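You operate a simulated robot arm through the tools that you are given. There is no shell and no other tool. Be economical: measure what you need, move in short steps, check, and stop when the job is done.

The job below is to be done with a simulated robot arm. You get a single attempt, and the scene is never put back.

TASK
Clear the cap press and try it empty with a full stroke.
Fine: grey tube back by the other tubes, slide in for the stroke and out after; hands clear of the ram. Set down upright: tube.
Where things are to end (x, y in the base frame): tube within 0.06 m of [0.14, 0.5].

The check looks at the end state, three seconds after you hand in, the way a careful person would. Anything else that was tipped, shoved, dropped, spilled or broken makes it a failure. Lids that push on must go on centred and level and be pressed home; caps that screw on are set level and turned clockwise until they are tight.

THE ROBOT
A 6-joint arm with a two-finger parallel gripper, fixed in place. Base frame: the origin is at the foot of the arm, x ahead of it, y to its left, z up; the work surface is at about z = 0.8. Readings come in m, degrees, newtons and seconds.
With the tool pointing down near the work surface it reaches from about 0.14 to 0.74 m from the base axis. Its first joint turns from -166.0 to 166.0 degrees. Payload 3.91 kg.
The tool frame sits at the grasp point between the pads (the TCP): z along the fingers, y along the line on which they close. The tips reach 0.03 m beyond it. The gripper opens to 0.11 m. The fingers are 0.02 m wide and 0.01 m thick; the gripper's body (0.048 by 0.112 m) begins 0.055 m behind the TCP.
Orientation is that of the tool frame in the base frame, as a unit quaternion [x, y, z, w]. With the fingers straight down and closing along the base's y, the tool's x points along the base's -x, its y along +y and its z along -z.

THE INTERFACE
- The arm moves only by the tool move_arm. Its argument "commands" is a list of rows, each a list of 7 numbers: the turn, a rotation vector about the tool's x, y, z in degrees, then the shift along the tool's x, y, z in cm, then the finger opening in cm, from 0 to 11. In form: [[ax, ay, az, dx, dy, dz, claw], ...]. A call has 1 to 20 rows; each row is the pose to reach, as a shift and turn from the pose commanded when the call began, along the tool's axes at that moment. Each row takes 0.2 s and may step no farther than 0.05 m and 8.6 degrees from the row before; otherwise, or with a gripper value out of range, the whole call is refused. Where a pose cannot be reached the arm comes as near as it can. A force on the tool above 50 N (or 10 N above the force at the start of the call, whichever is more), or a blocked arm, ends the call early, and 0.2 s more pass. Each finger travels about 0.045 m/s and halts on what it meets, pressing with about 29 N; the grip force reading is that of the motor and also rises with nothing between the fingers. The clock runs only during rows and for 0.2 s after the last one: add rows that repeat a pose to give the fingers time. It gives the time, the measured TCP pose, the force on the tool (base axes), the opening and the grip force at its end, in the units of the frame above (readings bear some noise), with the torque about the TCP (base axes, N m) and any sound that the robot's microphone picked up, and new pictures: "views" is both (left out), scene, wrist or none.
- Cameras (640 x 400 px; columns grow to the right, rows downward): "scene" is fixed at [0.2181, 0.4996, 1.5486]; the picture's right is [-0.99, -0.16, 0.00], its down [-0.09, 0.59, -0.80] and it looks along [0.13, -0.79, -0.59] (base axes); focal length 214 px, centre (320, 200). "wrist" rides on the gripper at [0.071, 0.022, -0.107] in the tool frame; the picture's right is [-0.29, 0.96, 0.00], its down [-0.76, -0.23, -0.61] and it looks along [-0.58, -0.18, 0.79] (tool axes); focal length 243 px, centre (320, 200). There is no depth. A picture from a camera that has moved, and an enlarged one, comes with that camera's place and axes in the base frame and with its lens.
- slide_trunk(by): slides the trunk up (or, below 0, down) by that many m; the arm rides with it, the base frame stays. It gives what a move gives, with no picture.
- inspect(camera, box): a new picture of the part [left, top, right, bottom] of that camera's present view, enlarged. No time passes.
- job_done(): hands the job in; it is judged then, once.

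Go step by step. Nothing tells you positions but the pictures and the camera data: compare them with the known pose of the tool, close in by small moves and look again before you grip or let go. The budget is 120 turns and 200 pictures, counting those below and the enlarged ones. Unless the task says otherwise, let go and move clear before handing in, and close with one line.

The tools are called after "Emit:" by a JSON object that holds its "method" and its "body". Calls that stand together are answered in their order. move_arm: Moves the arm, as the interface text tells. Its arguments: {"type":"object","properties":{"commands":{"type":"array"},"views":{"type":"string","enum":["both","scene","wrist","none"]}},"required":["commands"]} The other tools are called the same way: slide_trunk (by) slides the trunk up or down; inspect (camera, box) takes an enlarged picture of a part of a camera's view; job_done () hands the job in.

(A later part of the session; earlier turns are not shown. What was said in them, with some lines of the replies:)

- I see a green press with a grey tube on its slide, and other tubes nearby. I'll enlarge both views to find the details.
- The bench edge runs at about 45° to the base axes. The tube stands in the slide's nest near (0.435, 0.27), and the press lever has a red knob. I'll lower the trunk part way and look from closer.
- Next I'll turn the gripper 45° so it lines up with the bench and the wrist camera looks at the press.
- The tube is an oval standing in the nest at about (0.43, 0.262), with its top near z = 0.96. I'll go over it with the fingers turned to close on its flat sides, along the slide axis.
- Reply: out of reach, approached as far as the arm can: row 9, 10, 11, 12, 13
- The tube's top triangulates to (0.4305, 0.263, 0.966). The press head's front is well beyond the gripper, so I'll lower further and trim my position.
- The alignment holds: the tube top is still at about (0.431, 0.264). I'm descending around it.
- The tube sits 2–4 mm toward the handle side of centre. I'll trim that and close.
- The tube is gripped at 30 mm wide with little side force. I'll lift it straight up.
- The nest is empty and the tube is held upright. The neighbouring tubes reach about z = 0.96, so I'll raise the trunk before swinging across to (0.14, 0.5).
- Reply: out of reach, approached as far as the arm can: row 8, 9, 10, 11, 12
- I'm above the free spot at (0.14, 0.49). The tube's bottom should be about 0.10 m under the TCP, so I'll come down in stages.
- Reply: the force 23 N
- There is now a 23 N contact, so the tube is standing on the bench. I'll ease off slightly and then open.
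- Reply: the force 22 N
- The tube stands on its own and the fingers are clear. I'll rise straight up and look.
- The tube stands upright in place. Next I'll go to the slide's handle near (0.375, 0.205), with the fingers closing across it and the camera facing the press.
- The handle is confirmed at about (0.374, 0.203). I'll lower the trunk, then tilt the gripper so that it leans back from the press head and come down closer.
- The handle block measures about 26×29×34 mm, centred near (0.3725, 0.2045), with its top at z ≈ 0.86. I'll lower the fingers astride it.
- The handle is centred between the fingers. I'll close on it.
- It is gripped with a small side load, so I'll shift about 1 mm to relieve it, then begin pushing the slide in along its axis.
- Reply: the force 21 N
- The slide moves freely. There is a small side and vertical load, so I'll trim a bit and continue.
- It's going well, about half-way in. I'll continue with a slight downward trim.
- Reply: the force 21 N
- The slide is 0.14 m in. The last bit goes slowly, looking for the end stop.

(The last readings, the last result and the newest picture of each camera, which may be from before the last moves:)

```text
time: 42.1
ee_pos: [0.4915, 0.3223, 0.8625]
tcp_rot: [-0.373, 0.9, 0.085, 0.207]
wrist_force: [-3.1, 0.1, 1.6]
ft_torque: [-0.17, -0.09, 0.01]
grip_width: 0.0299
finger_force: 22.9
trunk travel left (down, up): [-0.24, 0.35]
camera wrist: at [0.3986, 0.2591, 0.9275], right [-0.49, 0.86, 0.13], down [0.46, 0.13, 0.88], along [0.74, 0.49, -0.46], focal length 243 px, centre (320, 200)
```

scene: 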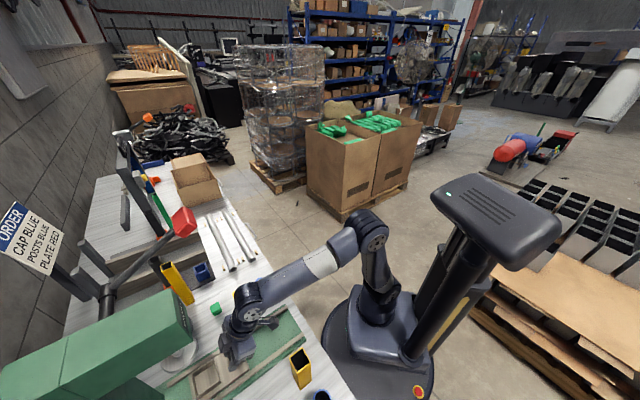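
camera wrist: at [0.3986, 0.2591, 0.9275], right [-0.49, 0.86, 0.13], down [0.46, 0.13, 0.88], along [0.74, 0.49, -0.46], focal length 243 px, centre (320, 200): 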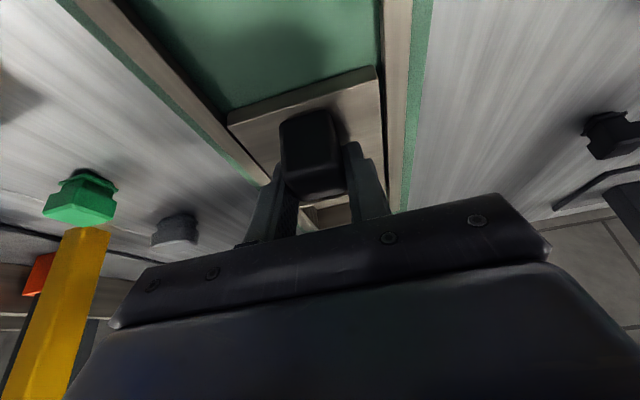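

The handle stopped and slid back within the fingers, so the slide is at its end stop, about 0.16 m in. I'll open and withdraw back and up along the finger axis.

Emit:
{"method": "move_arm", "body": {"commands": [[0, 0, 0, 0, 0, 0, 4], [0, 0, 0, 0, 0, 0, 5.5], [0, 0, 0, 0, 0, 0, 6.5], [0, 0, 0, 0, 0, 0, 6.5], [0, 0, 0, 0, 0, -3, 6.5], [0, 0, 0, 0, 0, -7, 6.5], [0, 0, 0, 0, 0, -11, 6.5], [0, 0, 0, 0, 0, -15, 6.5], [0, 0, 0, 1, 0, -19, 6.5], [0, 0, 0, 2, 0, -23, 6.5], [0, 0, 0, 2, 0, -23, 6.5]]}}

```text
time: 44.5
ee_pos: [0.4075, 0.2372, 1.0589]
tcp_rot: [-0.374, 0.901, 0.084, 0.202]
wrist_force: [0.1, 0.2, 0.0]
ft_torque: [0.01, -0.01, 0.02]
grip_width: 0.065
finger_force: 0.1
trunk travel left (down, up): [-0.24, 0.35]
camera wrist: at [0.3152, 0.1742, 1.1246], right [-0.49, 0.86, 0.13], down [0.46, 0.14, 0.87], along [0.74, 0.49, -0.47], focal length 243 px, centre (320, 200)
```

scene: 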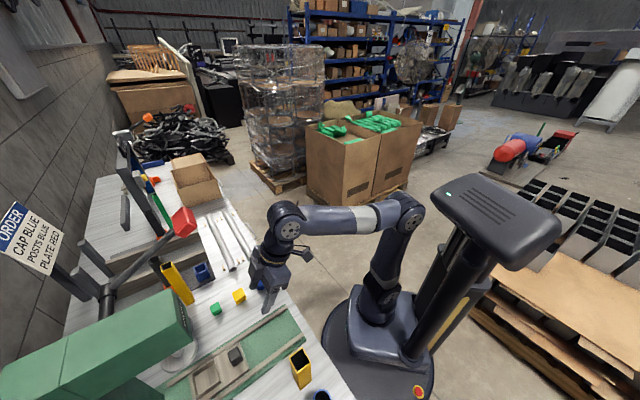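
wrist: 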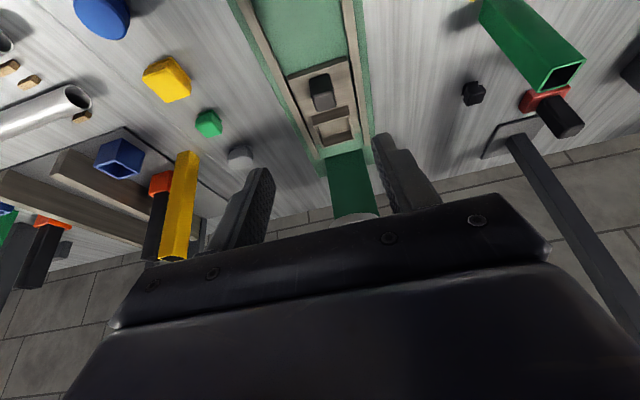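

The slide is in, with its nest under the ram near (0.54, 0.37). The press lever comes off a horizontal shaft on the head's right side, with its red knob at roughly (0.59, 0.18, 1.22). I'll raise the trunk for a clearer view of it.

Emit:
{"method": "slide_trunk", "body": {"by": 0.25}}

Emit:
{"method": "inspect", "body": {"camera": "wrist", "box": [0, 0, 640, 400]}}

Emit:
{"method": "inspect", "body": {"camera": "scene", "box": [20, 180, 280, 400]}}

```text
time: 47.1
ee_pos: [0.4082, 0.2378, 1.3096]
tcp_rot: [-0.373, 0.901, 0.085, 0.203]
wrist_force: [-0.1, -0.1, 0.4]
ft_torque: [0.01, 0.0, 0.03]
grip_width: 0.0649
finger_force: 0.1
trunk travel left (down, up): [-0.49, 0.1]
```

```text
1.00 times, centred on (320, 200) of wrist (not enlarged: the box is as wide or as high as the picture)
camera zoom: at [0.3155, 0.1744, 1.3743], right [-0.49, 0.86, 0.13], down [0.46, 0.14, 0.87], along [0.74, 0.49, -0.47], focal length 243 px, centre (320, 200)
```

zoom: 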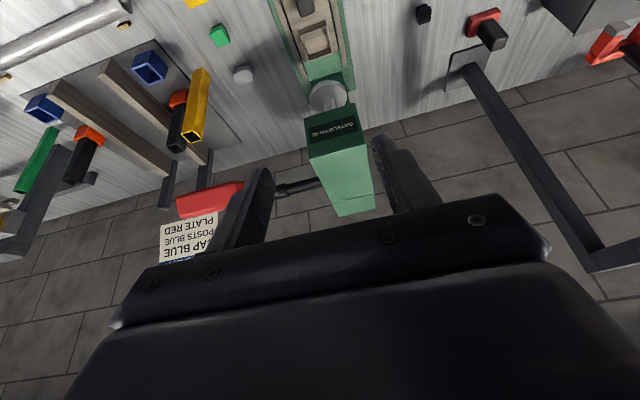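

```text
1.82 times, centred on (150, 290) of scene
camera zoom: at [0.2181, 0.4996, 1.5486], right [-0.99, -0.16, 0.0], down [-0.09, 0.59, -0.8], along [0.13, -0.79, -0.59], focal length 390 px, centre (629, 36)
```

zoom: 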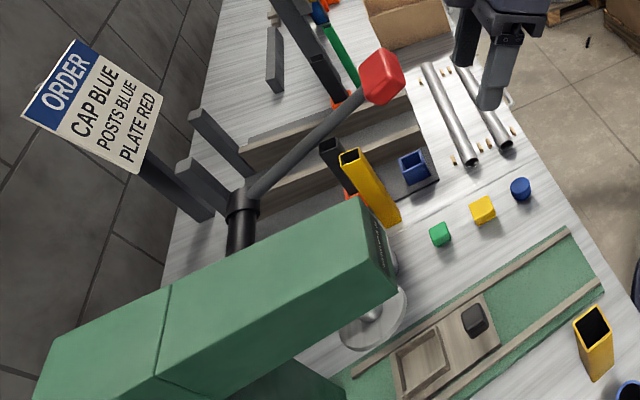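

I can see the red grip, partly hidden by a finger. I'll shift sideways toward it so that it sits between the fingers in view.

Emit:
{"method": "move_arm", "body": {"commands": [[0, 0, 0, 0, -3, 0, 9], [0, 0, 0, 0, -6, 0, 11], [0, 0, 0, 0, -9, 0, 11], [0, 0, 0, 0, -10, 0, 11], [0, 0, 0, 0, -10, 0, 11]]}}

Emit:
{"method": "inspect", "body": {"camera": "wrist", "box": [200, 60, 460, 260]}}

```text
time: 48.3
ee_pos: [0.4795, 0.1663, 1.3076]
tcp_rot: [-0.373, 0.901, 0.085, 0.203]
wrist_force: [0.7, -0.5, -0.1]
ft_torque: [0.0, -0.01, 0.0]
grip_width: 0.1098
finger_force: 0.1
trunk travel left (down, up): [-0.49, 0.1]
camera wrist: at [0.3869, 0.1036, 1.3741], right [-0.49, 0.86, 0.13], down [0.46, 0.14, 0.87], along [0.74, 0.49, -0.47], focal length 243 px, centre (320, 200)
```

scene: 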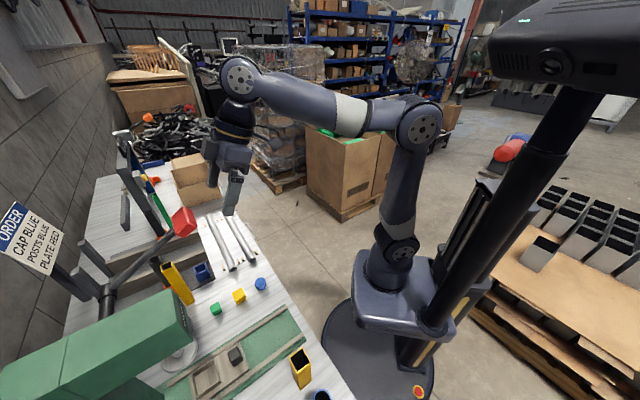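
wrist: 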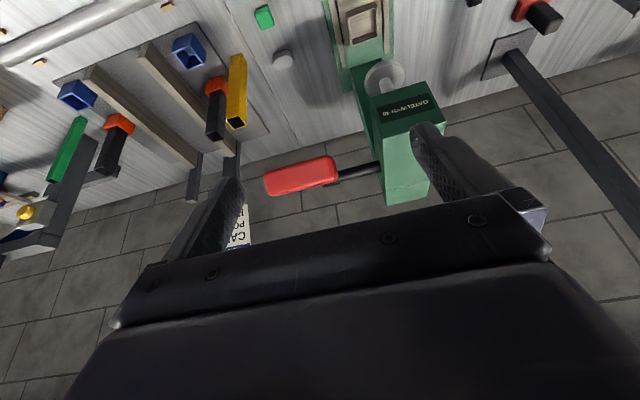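

```text
2.00 times, centred on (330, 160) of wrist
camera zoom: at [0.3869, 0.1036, 1.3741], right [-0.49, 0.86, 0.13], down [0.46, 0.14, 0.87], along [0.74, 0.49, -0.47], focal length 485 px, centre (300, 280)
```

zoom: 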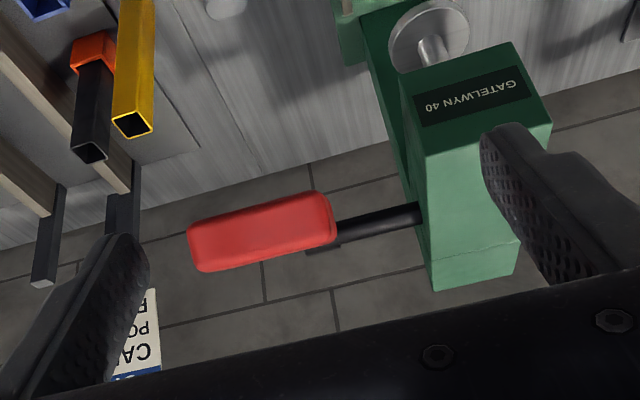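

The red grip is a short bar running across, from (0.583, 0.172) to (0.537, 0.228) at z ≈ 1.24. It sits on a lever pivoting near z ≈ 1.15 behind it. I'll close the fingers and hover them just above the bar's middle.

Emit:
{"method": "move_arm", "body": {"commands": [[0, 0, 0, 0, -1, -1, 8], [0, 0, 0, -1, -2.2, -1, 5], [0, 0, 0, -2, -2.4, 0, 2], [0, 0, 0, -3.5, -2.4, 1, 0], [0, 0, 0, -5, -2.4, 2.4, 0], [0, 0, 0, -5.9, -2.4, 3, 0], [0, 0, 0, -5.9, -2.4, 3, 0], [0, 0, 0, -5.9, -2.4, 3, 0]]}}

Emit:
{"method": "inspect", "body": {"camera": "scene", "box": [100, 140, 260, 260]}}

Emit:
{"method": "inspect", "body": {"camera": "wrist", "box": [200, 100, 440, 260]}}

```text
time: 50.1
ee_pos: [0.5426, 0.1978, 1.3062]
tcp_rot: [-0.374, 0.901, 0.085, 0.203]
wrist_force: [0.7, -0.7, -0.3]
ft_torque: [0.0, -0.02, 0.01]
grip_width: 0.0
finger_force: 28.8
trunk travel left (down, up): [-0.49, 0.1]
camera wrist: at [0.4502, 0.1346, 1.3718], right [-0.49, 0.86, 0.13], down [0.46, 0.14, 0.87], along [0.74, 0.49, -0.47], focal length 243 px, centre (320, 200)
```

scene: 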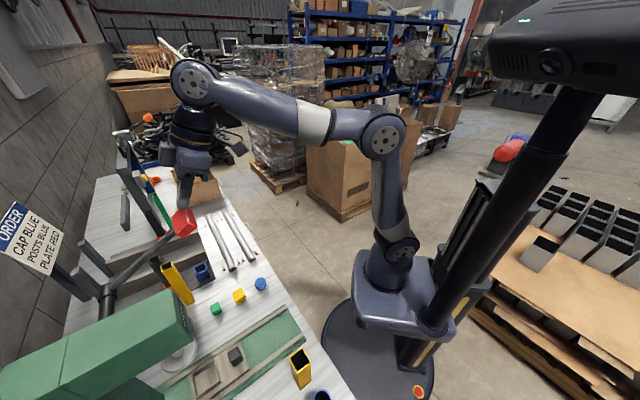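
wrist: 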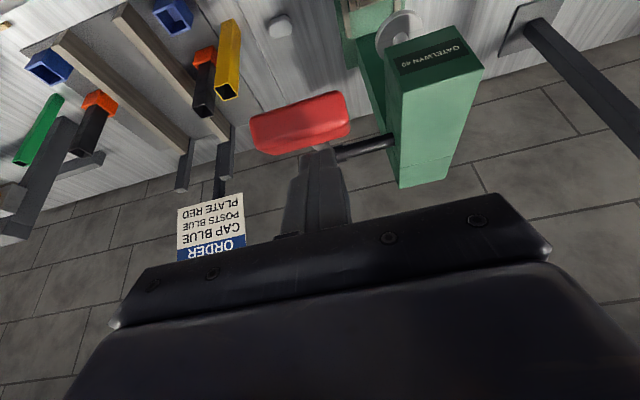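

```text
3.33 times, centred on (180, 200) of scene
camera zoom: at [0.2181, 0.4996, 1.5486], right [-0.99, -0.16, 0.0], down [-0.09, 0.59, -0.8], along [0.13, -0.79, -0.59], focal length 715 px, centre (787, 200)
```

zoom: 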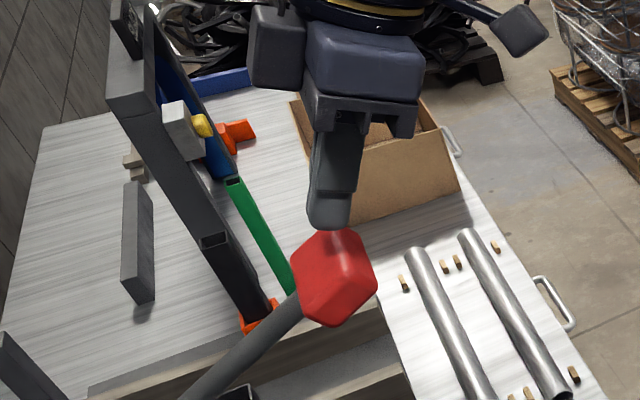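

```text
2.50 times, centred on (320, 180) of wrist
camera zoom: at [0.4502, 0.1346, 1.3718], right [-0.49, 0.86, 0.13], down [0.46, 0.14, 0.87], along [0.74, 0.49, -0.47], focal length 606 px, centre (320, 250)
```

zoom: 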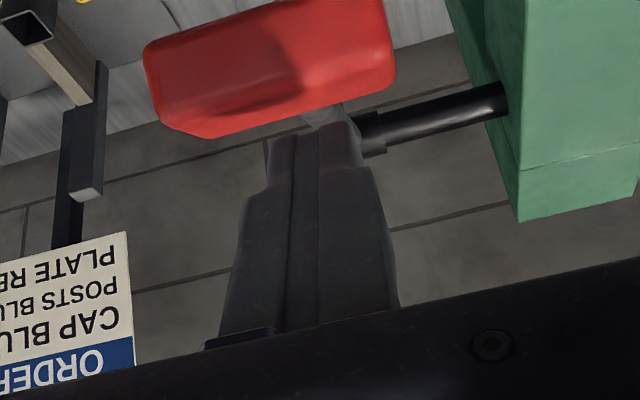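

The block is about 5 cm thick and centred at (0.57, 0.205, 1.232), with the fingertips about 2 cm above it. I'll press down along the lever's arc, first part.

Emit:
{"method": "move_arm", "body": {"commands": [[0, 0, 0, -0.72, 0, 0.34, 0], [0, 0, 0, -0.3, 0, 1.25, 0], [0, 0, 0, 0.12, 0, 2.15, 0], [0, 0, 0, 1, 0, 3.1, 0], [0, 0, 0, 1.9, 0, 4.08, 0], [0, 0, 0, 2.7, 0, 5.1, 0], [0, 0, 0, 3.5, 0, 6.09, 0], [0, 0, 0, 3.5, 0, 6.09, 0]]}}

Emit:
{"method": "inspect", "body": {"camera": "scene", "box": [60, 160, 260, 380]}}

```text
time: 51.9
ee_pos: [0.5378, 0.193, 1.2368]
tcp_rot: [-0.374, 0.901, 0.085, 0.203]
wrist_force: [-0.3, 0.6, 1.0]
ft_torque: [0.01, -0.03, -0.03]
grip_width: 0.0002
finger_force: 28.8
trunk travel left (down, up): [-0.49, 0.1]
camera wrist: at [0.4456, 0.129, 1.3022], right [-0.49, 0.86, 0.13], down [0.46, 0.14, 0.88], along [0.74, 0.49, -0.47], focal length 243 px, centre (320, 200)
```

scene: 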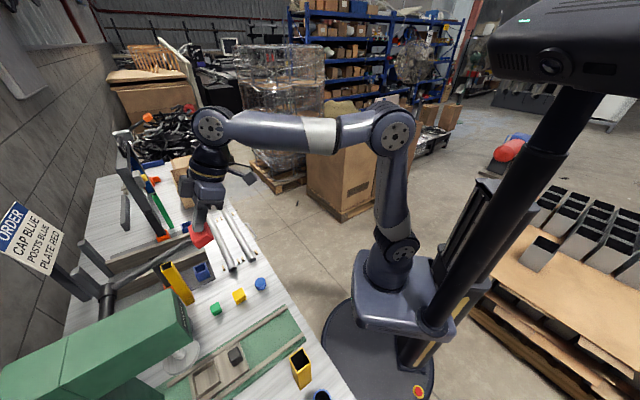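
wrist: 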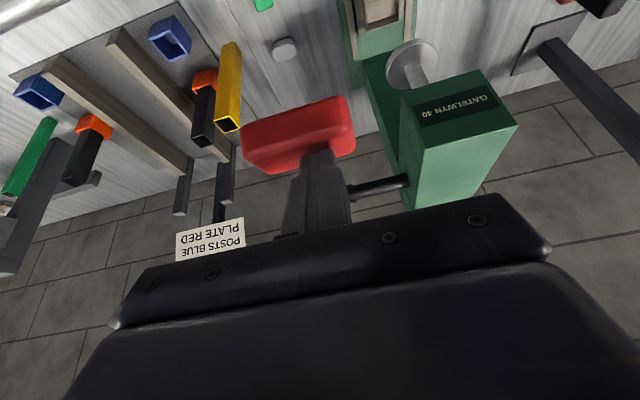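

```text
1.82 times, centred on (160, 270) of scene
camera zoom: at [0.2181, 0.4996, 1.5486], right [-0.99, -0.16, 0.0], down [-0.09, 0.59, -0.8], along [0.13, -0.79, -0.59], focal length 390 px, centre (611, 73)
```

zoom: 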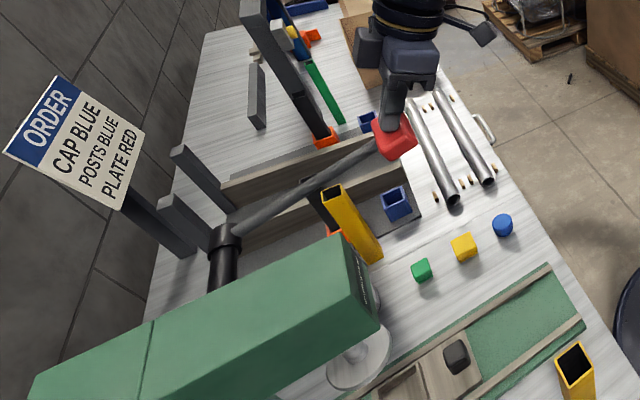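

The lever goes down easily and the fingertips stay on the grip. I'll continue along the arc.

Emit:
{"method": "move_arm", "body": {"commands": [[0, 0, 0, 0.42, 0, 0.9, 0], [0, 0, 0, 0.85, 0, 1.81, 0], [0, 0, 0, 1.2, 0, 2.75, 0], [0, 0, 0, 1.51, 0, 3.71, 0], [0, 0, 0, 1.9, 0, 4.65, 0], [0, 0, 0, 2.26, 0, 5.56, 0], [0, 0, 0, 2.46, 0, 6.6, 0], [0, 0, 0, 2.66, 0, 7.59, 0], [0, 0, 0, 2.66, 0, 7.59, 0]]}}

Emit:
{"method": "inspect", "body": {"camera": "scene", "box": [60, 180, 260, 400]}}

```text
time: 53.9
ee_pos: [0.545, 0.1987, 1.1559]
tcp_rot: [-0.374, 0.901, 0.086, 0.204]
wrist_force: [0.4, -1.5, 2.8]
ft_torque: [-0.04, 0.0, 0.0]
grip_width: 0.0
finger_force: 29.1
trunk travel left (down, up): [-0.49, 0.1]
camera wrist: at [0.4525, 0.1365, 1.222], right [-0.49, 0.86, 0.13], down [0.46, 0.14, 0.88], along [0.74, 0.49, -0.47], focal length 243 px, centre (320, 200)
```

scene: 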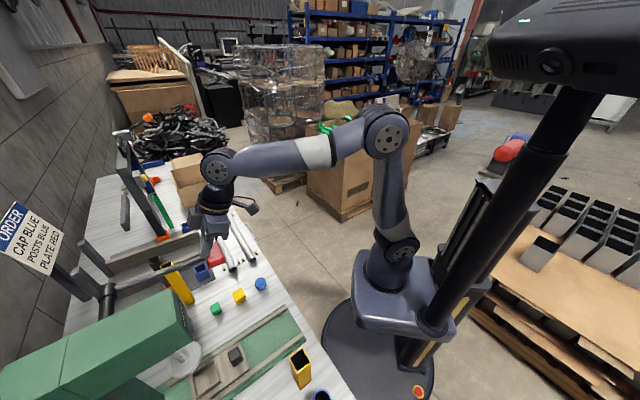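
wrist: 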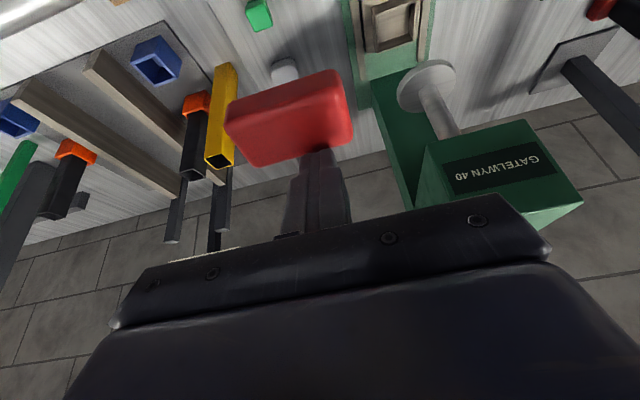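

```text
1.82 times, centred on (160, 290) of scene
camera zoom: at [0.2181, 0.4996, 1.5486], right [-0.99, -0.16, 0.0], down [-0.09, 0.59, -0.8], along [0.13, -0.79, -0.59], focal length 390 px, centre (611, 36)
```

zoom: 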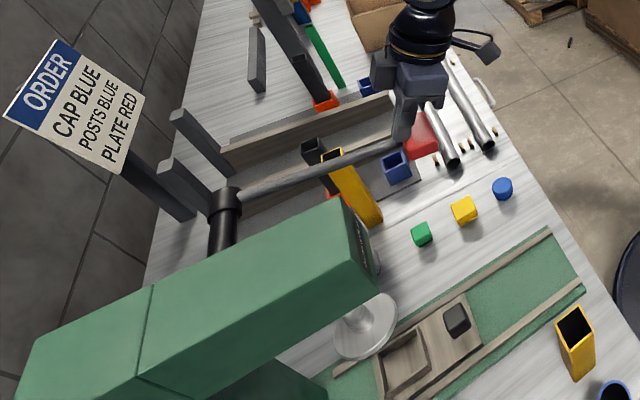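

The ram is coming down. My fingertips have drifted to the back edge of the grip, so I'll shift back about 2 cm onto its centre and go on.

Emit:
{"method": "move_arm", "body": {"commands": [[0, 0, 0, 1.56, 0, -1.61, 0], [0, 0, 0, 1.81, 0, -0.85, 0], [0, 0, 0, 2.1, 0, 0, 0], [0, 0, 0, 2.35, 0, 0.67, 0], [0, 0, 0, 2.7, 0, 1.45, 0], [0, 0, 0, 3.07, 0, 2.21, 0], [0, 0, 0, 3.15, 0, 3.4, 0], [0, 0, 0, 3.23, 0, 4.56, 0], [0, 0, 0, 3.23, 0, 4.56, 0]]}}

Emit:
{"method": "inspect", "body": {"camera": "scene", "box": [60, 180, 260, 400]}}

```text
time: 55.9
ee_pos: [0.5385, 0.1909, 1.1007]
tcp_rot: [-0.374, 0.901, 0.085, 0.203]
wrist_force: [-2.8, -1.0, 1.5]
ft_torque: [-0.06, 0.06, 0.0]
grip_width: 0.0
finger_force: 29.3
trunk travel left (down, up): [-0.49, 0.1]
camera wrist: at [0.4452, 0.1292, 1.1671], right [-0.49, 0.86, 0.13], down [0.46, 0.14, 0.87], along [0.74, 0.49, -0.47], focal length 243 px, centre (320, 200)
```

scene: 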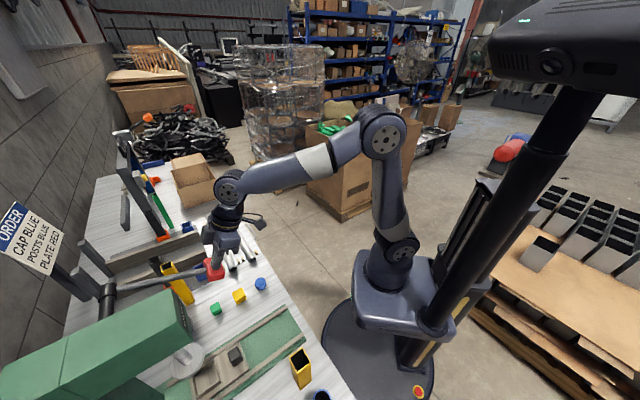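
wrist: 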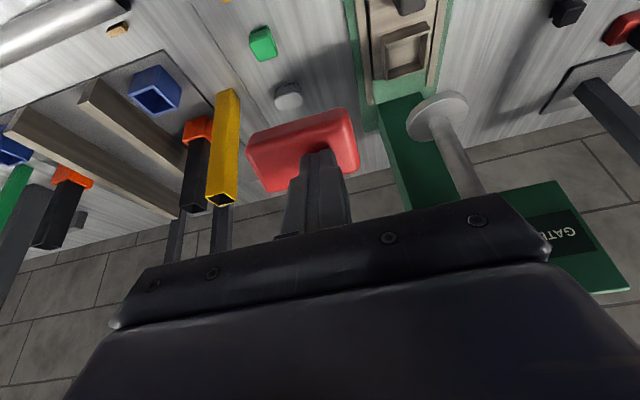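

```text
1.82 times, centred on (160, 290) of scene
camera zoom: at [0.2181, 0.4996, 1.5486], right [-0.99, -0.16, 0.0], down [-0.09, 0.59, -0.8], along [0.13, -0.79, -0.59], focal length 390 px, centre (611, 36)
```

zoom: 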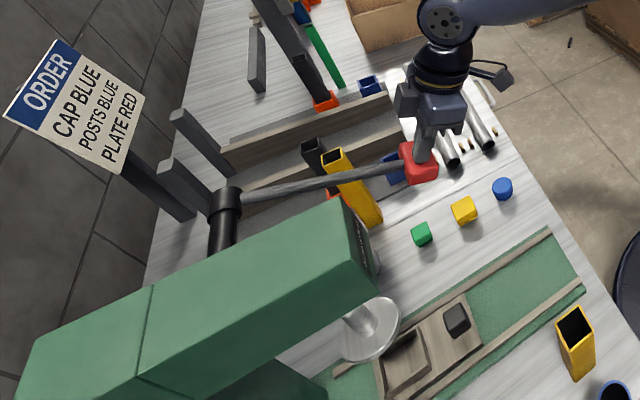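

The push is centred and the ram keeps descending. I'll keep following the arc.

Emit:
{"method": "move_arm", "body": {"commands": [[0, 0, 0, -0.02, 0, 0.67, 0], [0, 0, 0, -0.04, 0, 1.34, 0], [0, 0, 0, -0.08, 0, 1.97, 0], [0, 0, 0, -0.12, 0, 2.59, 0], [0, 0, 0, -0.25, 0, 3.26, 0], [0, 0, 0, -0.38, 0, 3.93, 0], [0, 0, 0, -0.59, 0, 5.13, 0], [0, 0, 0, -0.59, 0, 5.13, 0]]}}

Emit:
{"method": "inspect", "body": {"camera": "scene", "box": [60, 180, 260, 400]}}

```text
time: 56.9
ee_pos: [0.5417, 0.1961, 1.0888]
tcp_rot: [-0.372, 0.9, 0.084, 0.21]
wrist_force: [-25.7, -16.6, 26.3]
ft_torque: [-0.41, 0.73, -0.01]
grip_width: 0.0
finger_force: 29.5
trunk travel left (down, up): [-0.49, 0.1]
stopped in row 4: the force on the tool passed its limit at 56 N (the readings are from after the stop); the commanded pose is now the measured one
camera wrist: at [0.4486, 0.133, 1.1541], right [-0.49, 0.86, 0.12], down [0.45, 0.13, 0.88], along [0.74, 0.49, -0.46], focal length 243 px, centre (320, 200)
```

scene: 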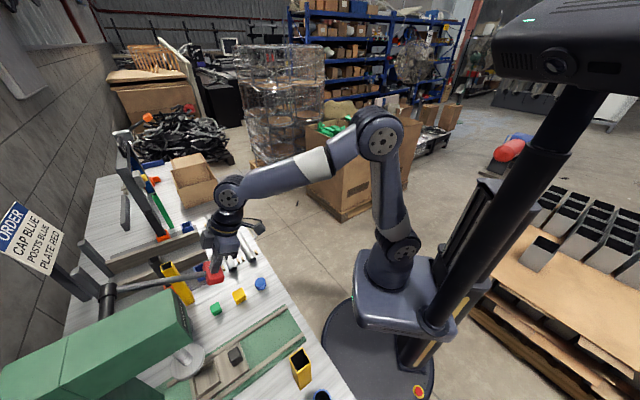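
wrist: 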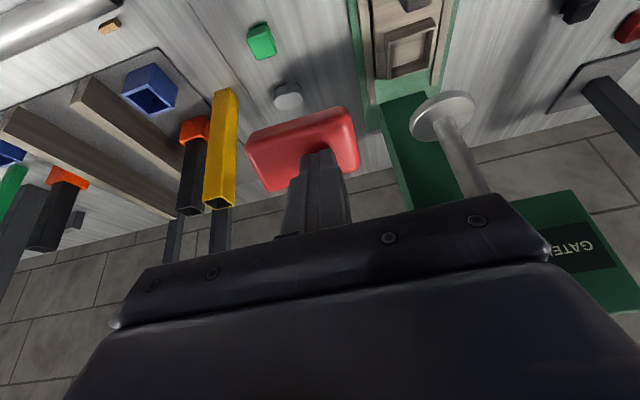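

```text
1.82 times, centred on (160, 290) of scene
camera zoom: at [0.2181, 0.4996, 1.5486], right [-0.99, -0.16, 0.0], down [-0.09, 0.59, -0.8], along [0.13, -0.79, -0.59], focal length 390 px, centre (611, 36)
```

zoom: 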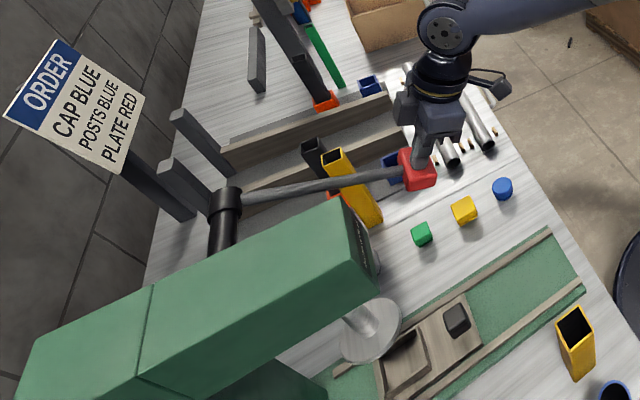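

The lever met a firm stop at about 56 N, about 30° below horizontal, with the ram about 45 mm lower. I'll press once more along the tangent to make sure it's the end of travel.

Emit:
{"method": "move_arm", "body": {"commands": [[0, 0, 0, 0, 0, 0.3, 0], [0, 0, 0, 0, 0, 0.6, 0], [0, 0, 0, 0, 0, 0.9, 0], [0, 0, 0, 0, 0, 1.3, 0], [0, 0, 0, 0, 0, 1.7, 0]], "views": "wrist"}}

```text
time: 57.2
ee_pos: [0.542, 0.1961, 1.09]
tcp_rot: [-0.373, 0.9, 0.084, 0.208]
wrist_force: [-28.6, -18.1, 24.6]
ft_torque: [-0.48, 0.81, 0.06]
grip_width: 0.0
finger_force: 29.2
trunk travel left (down, up): [-0.49, 0.1]
stopped in row 1: the force on the tool passed its limit at 53 N (the readings are from after the stop); the commanded pose is now the measured one
camera wrist: at [0.4488, 0.1332, 1.1543], right [-0.49, 0.86, 0.12], down [0.46, 0.13, 0.88], along [0.74, 0.49, -0.46], focal length 243 px, centre (320, 200)
```

wrist: 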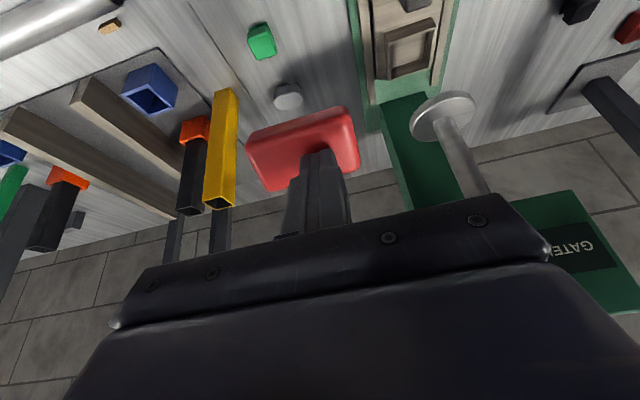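

It's rigid there. I'll back off 2 cm to see whether the lever springs up by itself.

Emit:
{"method": "move_arm", "body": {"commands": [[0, 0, 0, 0, 0, -1, 0], [0, 0, 0, 0, 0, -2, 0], [0, 0, 0, 0, 0, -3, 0], [0, 0, 0, 0, 0, -3, 0], [0, 0, 0, 0, 0, -3, 0]], "views": "both"}}

Emit:
{"method": "inspect", "body": {"camera": "scene", "box": [60, 180, 260, 400]}}

```text
time: 58.4
ee_pos: [0.5385, 0.1891, 1.1137]
tcp_rot: [-0.373, 0.901, 0.083, 0.207]
wrist_force: [-0.8, -0.5, 1.7]
ft_torque: [-0.03, 0.01, 0.0]
grip_width: 0.0001
finger_force: 29.2
trunk travel left (down, up): [-0.49, 0.1]
camera wrist: at [0.4439, 0.1268, 1.179], right [-0.49, 0.86, 0.12], down [0.46, 0.13, 0.88], along [0.74, 0.49, -0.46], focal length 243 px, centre (320, 200)
```

scene: 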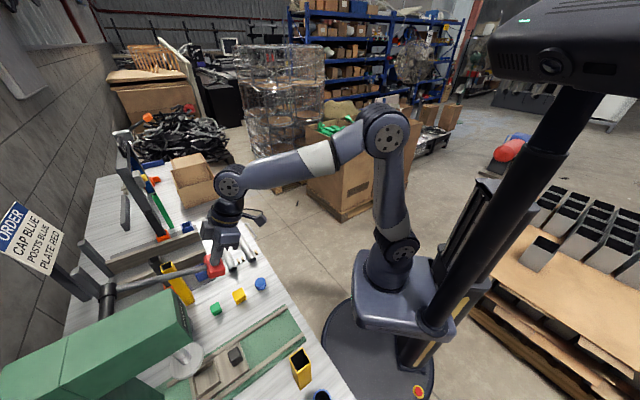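
wrist: 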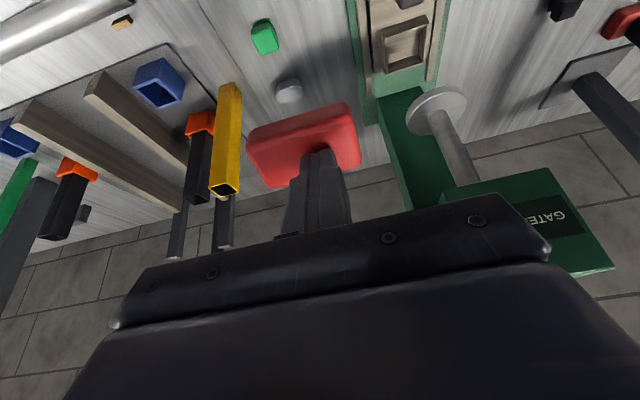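

```text
1.82 times, centred on (160, 290) of scene
camera zoom: at [0.2181, 0.4996, 1.5486], right [-0.99, -0.16, 0.0], down [-0.09, 0.59, -0.8], along [0.13, -0.79, -0.59], focal length 390 px, centre (611, 36)
```

zoom: 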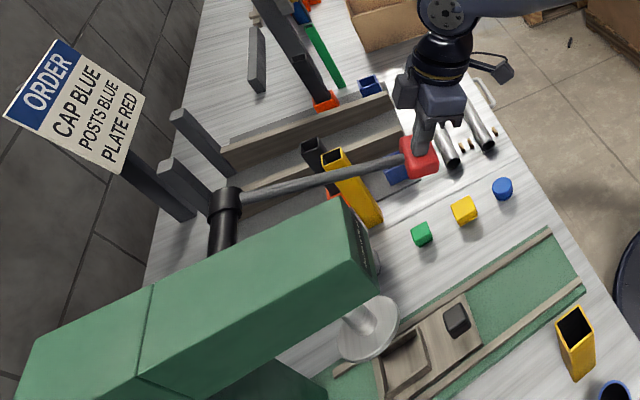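

The lever springs back, following the fingers. I'll press straight down once more to be sure the bottom is the true stop.

Emit:
{"method": "move_arm", "body": {"commands": [[0, 0, 0, 0.42, 0, 0.9, 0], [0, 0, 0, 0.85, 0, 1.81, 0], [0, 0, 0, 1.1, 0, 2.4, 0], [0, 0, 0, 1.27, 0, 2.85, 0], [0, 0, 0, 1.48, 0, 3.3, 0], [0, 0, 0, 1.7, 0, 3.75, 0], [0, 0, 0, 1.9, 0, 4.2, 0], [0, 0, 0, 2.1, 0, 4.65, 0]], "views": "wrist"}}

```text
time: 59.7
ee_pos: [0.5361, 0.1906, 1.0866]
tcp_rot: [-0.371, 0.899, 0.084, 0.217]
wrist_force: [-20.0, -9.3, 21.9]
ft_torque: [-0.19, 0.56, 0.08]
grip_width: 0.0001
finger_force: 29.5
trunk travel left (down, up): [-0.49, 0.1]
stopped in row 6: the force on the tool passed its limit at 55 N (the readings are from after the stop); the commanded pose is now the measured one
camera wrist: at [0.4425, 0.1275, 1.149], right [-0.49, 0.86, 0.12], down [0.44, 0.12, 0.89], along [0.75, 0.49, -0.44], focal length 243 px, centre (320, 200)
```

wrist: 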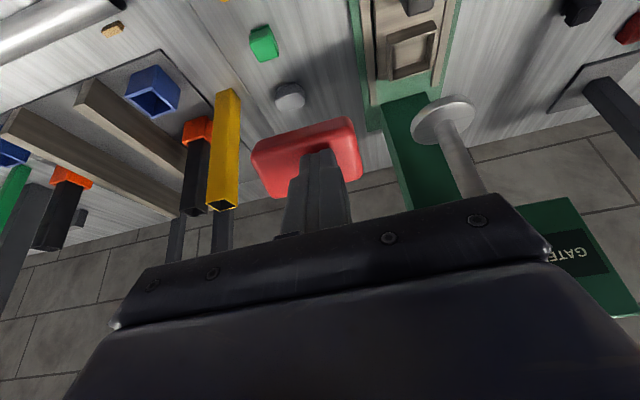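

It's the same stop, so the full stroke is done. I'll rise slowly along with the lever so it returns gently to its rest.

Emit:
{"method": "move_arm", "body": {"commands": [[0, 0, 0, -0.6, 0, -1.36, 0], [0, 0, 0, -1.27, 0, -2.7, 0], [0, 0, 0, -1.9, 0, -4.1, 0], [0, 0, 0, -2.54, 0, -5.4, 0], [0, 0, 0, -3.2, 0, -6.8, 0], [0, 0, 0, -3.8, 0, -8.15, 0], [0, 0, 0, -4.4, 0, -9.5, 0], [0, 0, 0, -5.1, 0, -10.9, 0], [0, 0, 0, -5.7, 0, -12.2, 0], [0, 0, 0, -6.3, 0, -13.6, 0], [0, 0, 0, -7, 0, -14.95, 0], [0, 0, 0, -7.6, 0, -16.3, 0], [0, 0, 0, -8.2, 0, -17.7, 0], [0, 0, 0, -8.9, 0, -19, 0], [0, 0, 0, -9.5, 0, -20.4, 0], [0, 0, 0, -9.5, 0, -20.4, 0]]}}

```text
time: 63.1
ee_pos: [0.5353, 0.19, 1.3085]
tcp_rot: [-0.372, 0.899, 0.085, 0.215]
wrist_force: [-0.3, -0.2, 0.2]
ft_torque: [0.0, 0.0, 0.01]
grip_width: 0.0002
finger_force: 28.8
trunk travel left (down, up): [-0.49, 0.1]
camera wrist: at [0.4412, 0.1271, 1.3712], right [-0.49, 0.86, 0.12], down [0.44, 0.13, 0.89], along [0.75, 0.49, -0.45], focal length 243 px, centre (320, 200)
```

scene: 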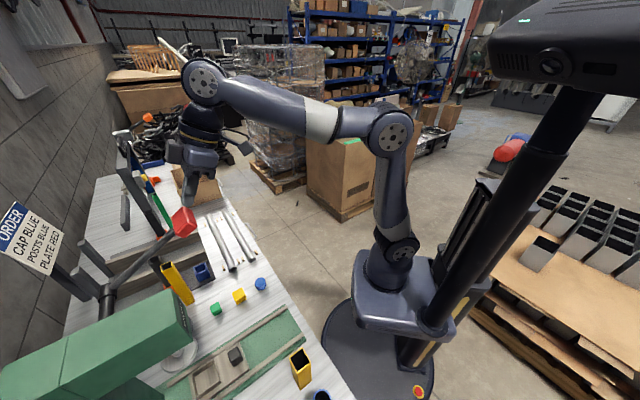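
wrist: 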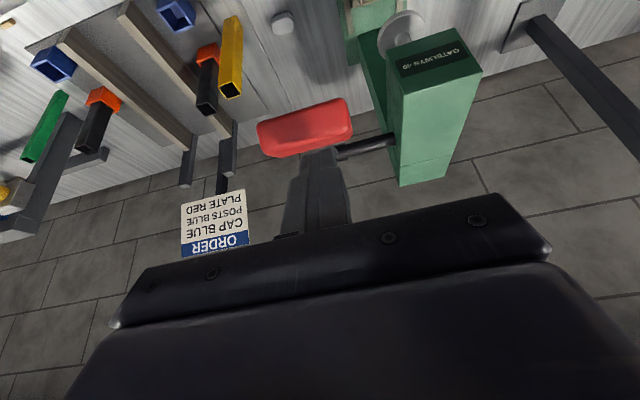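

The lever is back at rest. I'll retrace to above the slide handle.

Emit:
{"method": "move_arm", "body": {"commands": [[0, 0, 0, 2.6, 0, -1.2, 0], [0, 0, 0, 5.2, 0, -2.4, 0], [0, 0, 0, 5.2, 3, -2.4, 2], [0, 0, 0, 5.2, 6, -2.4, 4], [0, 0, 0, 5.2, 9, -2.4, 6], [0, 0, 0, 5.2, 12.4, -2.4, 7], [0, 0, 0, 5.2, 12.4, -2.4, 7]], "views": "none"}}

Emit:
{"method": "slide_trunk", "body": {"by": -0.25}}

Emit:
{"method": "inspect", "body": {"camera": "wrist", "box": [200, 40, 460, 240]}}

```text
time: 64.7
ee_pos: [0.4061, 0.2353, 1.3045]
tcp_rot: [-0.372, 0.899, 0.083, 0.215]
wrist_force: [-0.1, -0.5, -0.5]
ft_torque: [0.0, 0.01, -0.02]
grip_width: 0.07
finger_force: 0.1
trunk travel left (down, up): [-0.49, 0.1]
```

```text
time: 67.3
ee_pos: [0.4074, 0.2365, 1.0547]
tcp_rot: [-0.372, 0.899, 0.083, 0.215]
wrist_force: [0.5, 0.4, 0.6]
ft_torque: [0.03, 0.0, 0.02]
grip_width: 0.0699
finger_force: 0.1
trunk travel left (down, up): [-0.24, 0.35]
```

```text
2.00 times, centred on (330, 140) of wrist
camera zoom: at [0.3123, 0.1735, 1.1178], right [-0.49, 0.86, 0.12], down [0.44, 0.13, 0.89], along [0.75, 0.49, -0.45], focal length 485 px, centre (300, 320)
```

zoom: 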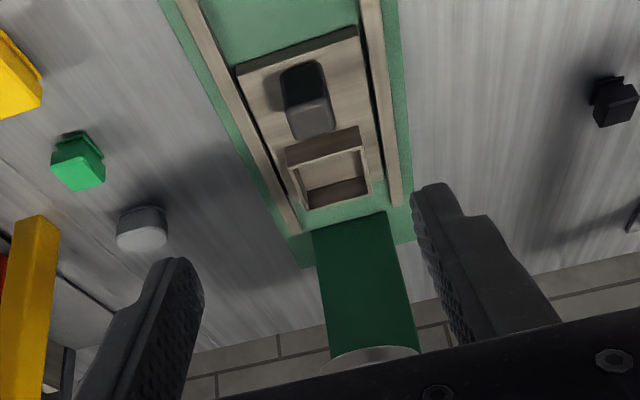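

The slide is still fully in, with its handle near (0.484, 0.314). It lies straight along the tool axis, so I'll come down in two stages.

Emit:
{"method": "move_arm", "body": {"commands": [[0, 0, 0, 0, 0, 4, 7], [0, 0, 0, -0.1, 0, 8, 7], [0, 0, 0, -0.2, 0, 12, 7], [0, 0, 0, -0.3, 0, 16, 7], [0, 0, 0, -0.3, 0, 18, 7], [0, 0, 0, -0.3, 0, 18, 7]]}}

```text
time: 68.7
ee_pos: [0.466, 0.2952, 0.8949]
tcp_rot: [-0.371, 0.9, 0.083, 0.215]
wrist_force: [-0.5, -0.5, -0.5]
ft_torque: [0.01, 0.01, -0.02]
grip_width: 0.0698
finger_force: 0.1
trunk travel left (down, up): [-0.24, 0.35]
camera wrist: at [0.3711, 0.2314, 0.9579], right [-0.49, 0.86, 0.12], down [0.44, 0.13, 0.89], along [0.75, 0.49, -0.45], focal length 243 px, centre (320, 200)
```

scene: 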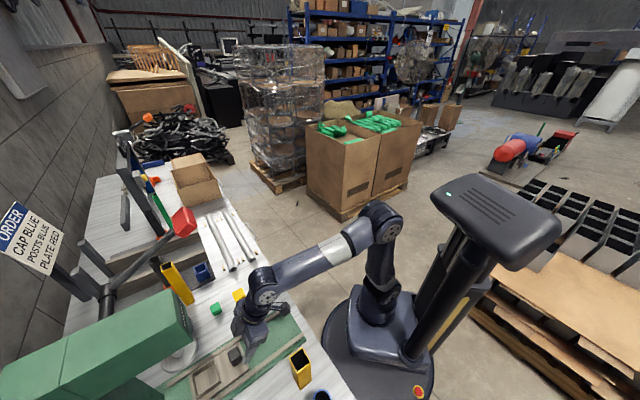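
wrist: 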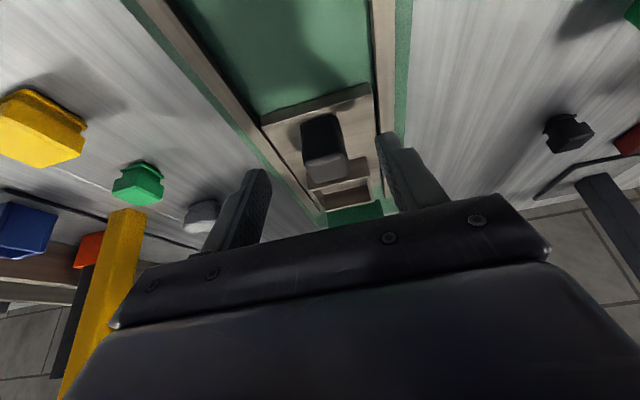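

The handle is centred, so I'll do the final descent and grip.

Emit:
{"method": "move_arm", "body": {"commands": [[0, 0, 0, -0.1, 0, 2, 7], [0, 0, 0, -0.25, 0, 3.9, 7], [0, 0, 0, -0.25, 0, 3.9, 7], [0, 0, 0, -0.25, 0, 3.9, 5], [0, 0, 0, -0.25, 0, 3.9, 4], [0, 0, 0, -0.25, 0, 3.9, 3], [0, 0, 0, -0.25, 0, 3.9, 2], [0, 0, 0, -0.25, 0, 3.9, 2], [0, 0, 0, -0.25, 0, 3.9, 2]], "views": "wrist"}}

```text
time: 70.7
ee_pos: [0.4799, 0.31, 0.8617]
tcp_rot: [-0.372, 0.899, 0.085, 0.215]
wrist_force: [-16.3, 17.8, -1.0]
ft_torque: [1.33, 1.16, 0.89]
grip_width: 0.0299
finger_force: 44.7
trunk travel left (down, up): [-0.24, 0.35]
camera wrist: at [0.385, 0.2467, 0.9242], right [-0.49, 0.86, 0.12], down [0.45, 0.13, 0.89], along [0.75, 0.49, -0.45], focal length 243 px, centre (320, 200)
```

wrist: 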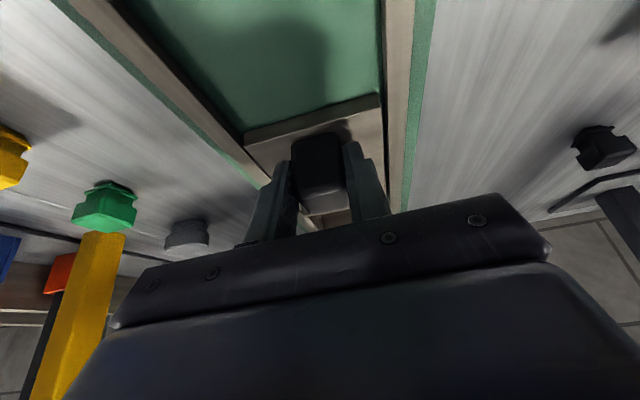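

Gripped. I'll relieve the side load and pull the slide out.

Emit:
{"method": "move_arm", "body": {"commands": [[0, 0, 0, 0, 0.15, 0, 2], [0, 0, 0, 0.9, 0.15, -0.45, 2], [0, 0, 0, 1.8, 0.15, -0.9, 2], [0, 0, 0, 2.7, 0.15, -1.35, 2], [0, 0, 0, 3.6, 0.15, -1.8, 2], [0, 0, 0, 4.47, 0.15, -2.24, 2], [0, 0, 0, 4.47, 0.15, -2.24, 2]], "views": "wrist"}}

```text
time: 72.3
ee_pos: [0.4443, 0.2748, 0.8592]
tcp_rot: [-0.371, 0.899, 0.084, 0.216]
wrist_force: [-17.1, 15.9, 3.4]
ft_torque: [1.33, 0.6, 0.54]
grip_width: 0.03
finger_force: 45.2
trunk travel left (down, up): [-0.24, 0.35]
camera wrist: at [0.3494, 0.2114, 0.924], right [-0.49, 0.86, 0.12], down [0.44, 0.13, 0.89], along [0.75, 0.49, -0.44], focal length 243 px, centre (320, 200)
```

wrist: 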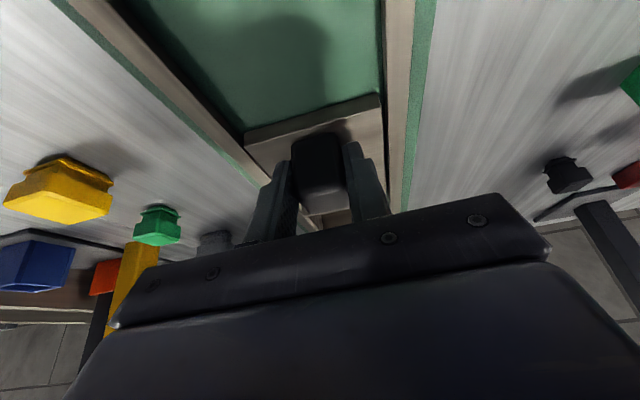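

It follows well. I'll continue outward with a little more sideways trim.

Emit:
{"method": "move_arm", "body": {"commands": [[0, 0, 0, 0, 0.2, 0, 2], [0, 0, 0, 0.9, 0.2, -0.45, 2], [0, 0, 0, 1.8, 0.2, -0.9, 2], [0, 0, 0, 2.7, 0.2, -1.35, 2], [0, 0, 0, 3.6, 0.2, -1.8, 2], [0, 0, 0, 4.5, 0.2, -2.25, 2], [0, 0, 0, 5.4, 0.2, -2.7, 2], [0, 0, 0, 5.4, 0.2, -2.7, 2]], "views": "none"}}

Emit:
{"method": "move_arm", "body": {"commands": [[0, 0, 0, 0.45, 0, -0.22, 2], [0, 0, 0, 0.9, 0, -0.45, 2], [0, 0, 0, 1.35, 0, -0.67, 2], [0, 0, 0, 1.8, 0, -0.9, 2], [0, 0, 0, 2.25, 0, -1.12, 2], [0, 0, 0, 2.7, 0, -1.35, 2], [0, 0, 0, 3.15, 0, -1.57, 2], [0, 0, 0, 3.6, 0, -1.8, 2], [0, 0, 0, 4.05, 0, -2.02, 2], [0, 0, 0, 4.5, 0, -2.25, 2], [0, 0, 0, 5, 0, -2.5, 2]]}}

```text
time: 74.1
ee_pos: [0.4013, 0.232, 0.861]
tcp_rot: [-0.372, 0.899, 0.084, 0.214]
wrist_force: [3.4, -4.4, -0.5]
ft_torque: [1.5, -0.1, 0.15]
grip_width: 0.0303
finger_force: 45.1
trunk travel left (down, up): [-0.24, 0.35]
```

```text
time: 76.5
ee_pos: [0.3655, 0.1959, 0.8605]
tcp_rot: [-0.371, 0.899, 0.085, 0.217]
wrist_force: [37.3, 17.5, -14.1]
ft_torque: [1.67, 1.18, 1.27]
grip_width: 0.0302
finger_force: 43.0
trunk travel left (down, up): [-0.24, 0.35]
camera wrist: at [0.2707, 0.1325, 0.9244], right [-0.49, 0.86, 0.12], down [0.44, 0.13, 0.89], along [0.75, 0.49, -0.44], focal length 243 px, centre (320, 200)
```

scene: 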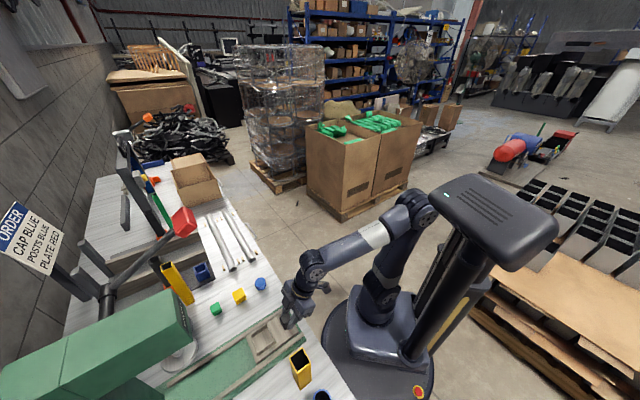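
wrist: 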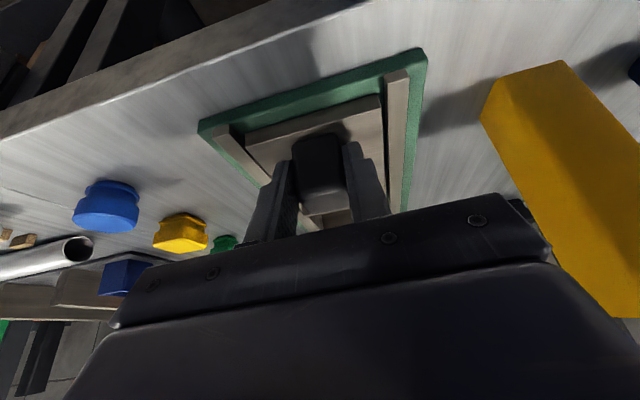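

The slide is back at its out stop, with a pull of about 40 N and the original position. I'll relax, open and withdraw up.

Emit:
{"method": "move_arm", "body": {"commands": [[0, 0, 0, -0.2, 0, 0.1, 2], [0, 0, 0, -0.2, 0, 0.1, 3.2], [0, 0, 0, -0.2, 0, 0.1, 4], [0, 0, 0, -0.2, 0, 0.1, 5.5], [0, 0, 0, -0.2, 0, 0.1, 6.5], [0, 0, 0, -0.2, 0, 0.1, 6.5], [0, 0, 0, -0.2, 0, -3, 6.5], [0, 0, 0, -0.4, 0, -6, 6.5], [0, 0, 0, -1, 0, -10, 6.5], [0, 0, 0, -3, 0, -14, 6.5], [0, 0, 0, -5, 0, -18, 6.5], [0, 0, 0, -5, 0, -18, 6.5]]}}

Emit:
{"method": "slide_trunk", "body": {"by": 0.2}}

Emit:
{"method": "inspect", "body": {"camera": "wrist", "box": [0, 0, 640, 400]}}

Emit:
{"method": "inspect", "body": {"camera": "scene", "box": [100, 200, 360, 400]}}

```text
time: 79.1
ee_pos: [0.3332, 0.1685, 1.0427]
tcp_rot: [-0.372, 0.899, 0.084, 0.215]
wrist_force: [-0.9, -0.1, 1.3]
ft_torque: [0.01, -0.03, 0.0]
grip_width: 0.065
finger_force: 0.0
trunk travel left (down, up): [-0.24, 0.35]
camera wrist: at [0.2386, 0.1057, 1.106], right [-0.49, 0.86, 0.12], down [0.44, 0.13, 0.89], along [0.75, 0.49, -0.45], focal length 243 px, centre (320, 200)
```

scene: 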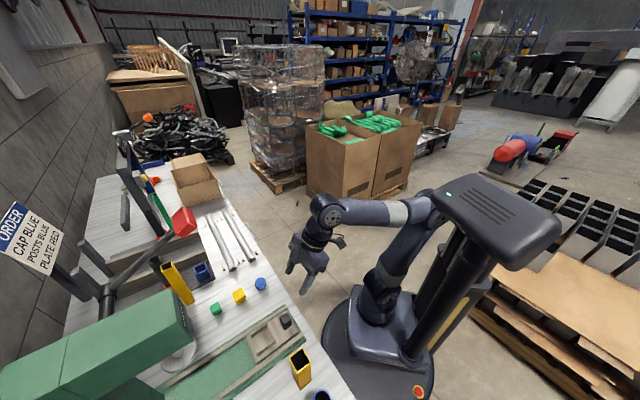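
wrist: 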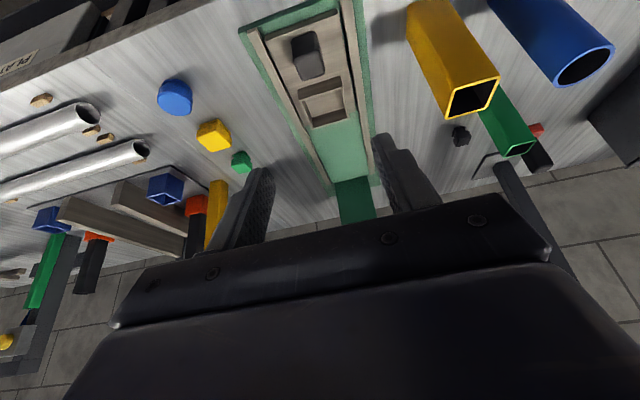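

```text
time: 81.2
ee_pos: [0.3332, 0.1681, 1.2427]
tcp_rot: [-0.372, 0.899, 0.084, 0.215]
wrist_force: [-0.9, 0.3, 0.5]
ft_torque: [0.02, 0.01, -0.03]
grip_width: 0.065
finger_force: 0.1
trunk travel left (down, up): [-0.44, 0.15]
```

```text
1.00 times, centred on (320, 200) of wrist (not enlarged: the box is as wide or as high as the picture)
camera zoom: at [0.2386, 0.1058, 1.3055], right [-0.49, 0.86, 0.12], down [0.44, 0.13, 0.89], along [0.75, 0.49, -0.45], focal length 243 px, centre (320, 200)
```

zoom: 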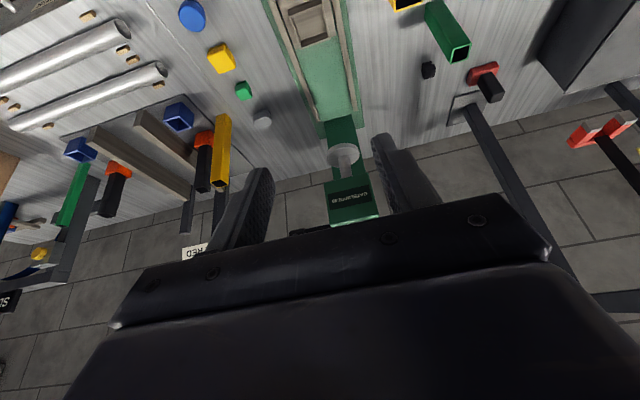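

```text
2.00 times, centred on (230, 300) of scene
camera zoom: at [0.2181, 0.4996, 1.5486], right [-0.99, -0.16, 0.0], down [-0.09, 0.59, -0.8], along [0.13, -0.79, -0.59], focal length 429 px, centre (500, 0)
```

zoom: 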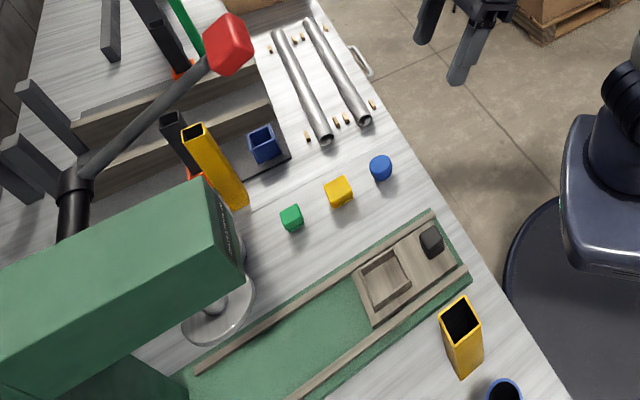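

The slide is out at its original place with an empty nest, the lever and ram are back up, and nothing else looks disturbed. The hand is clear, so I'm handing in.

Emit:
{"method": "job_done", "body": {}}

```text
The job is handed in.
```

The grey tube stands upright at about (0.14, 0.49) by the other tubes. The empty press took a full stroke to its stop with the slide in, the slide is back out, and the arm is clear.
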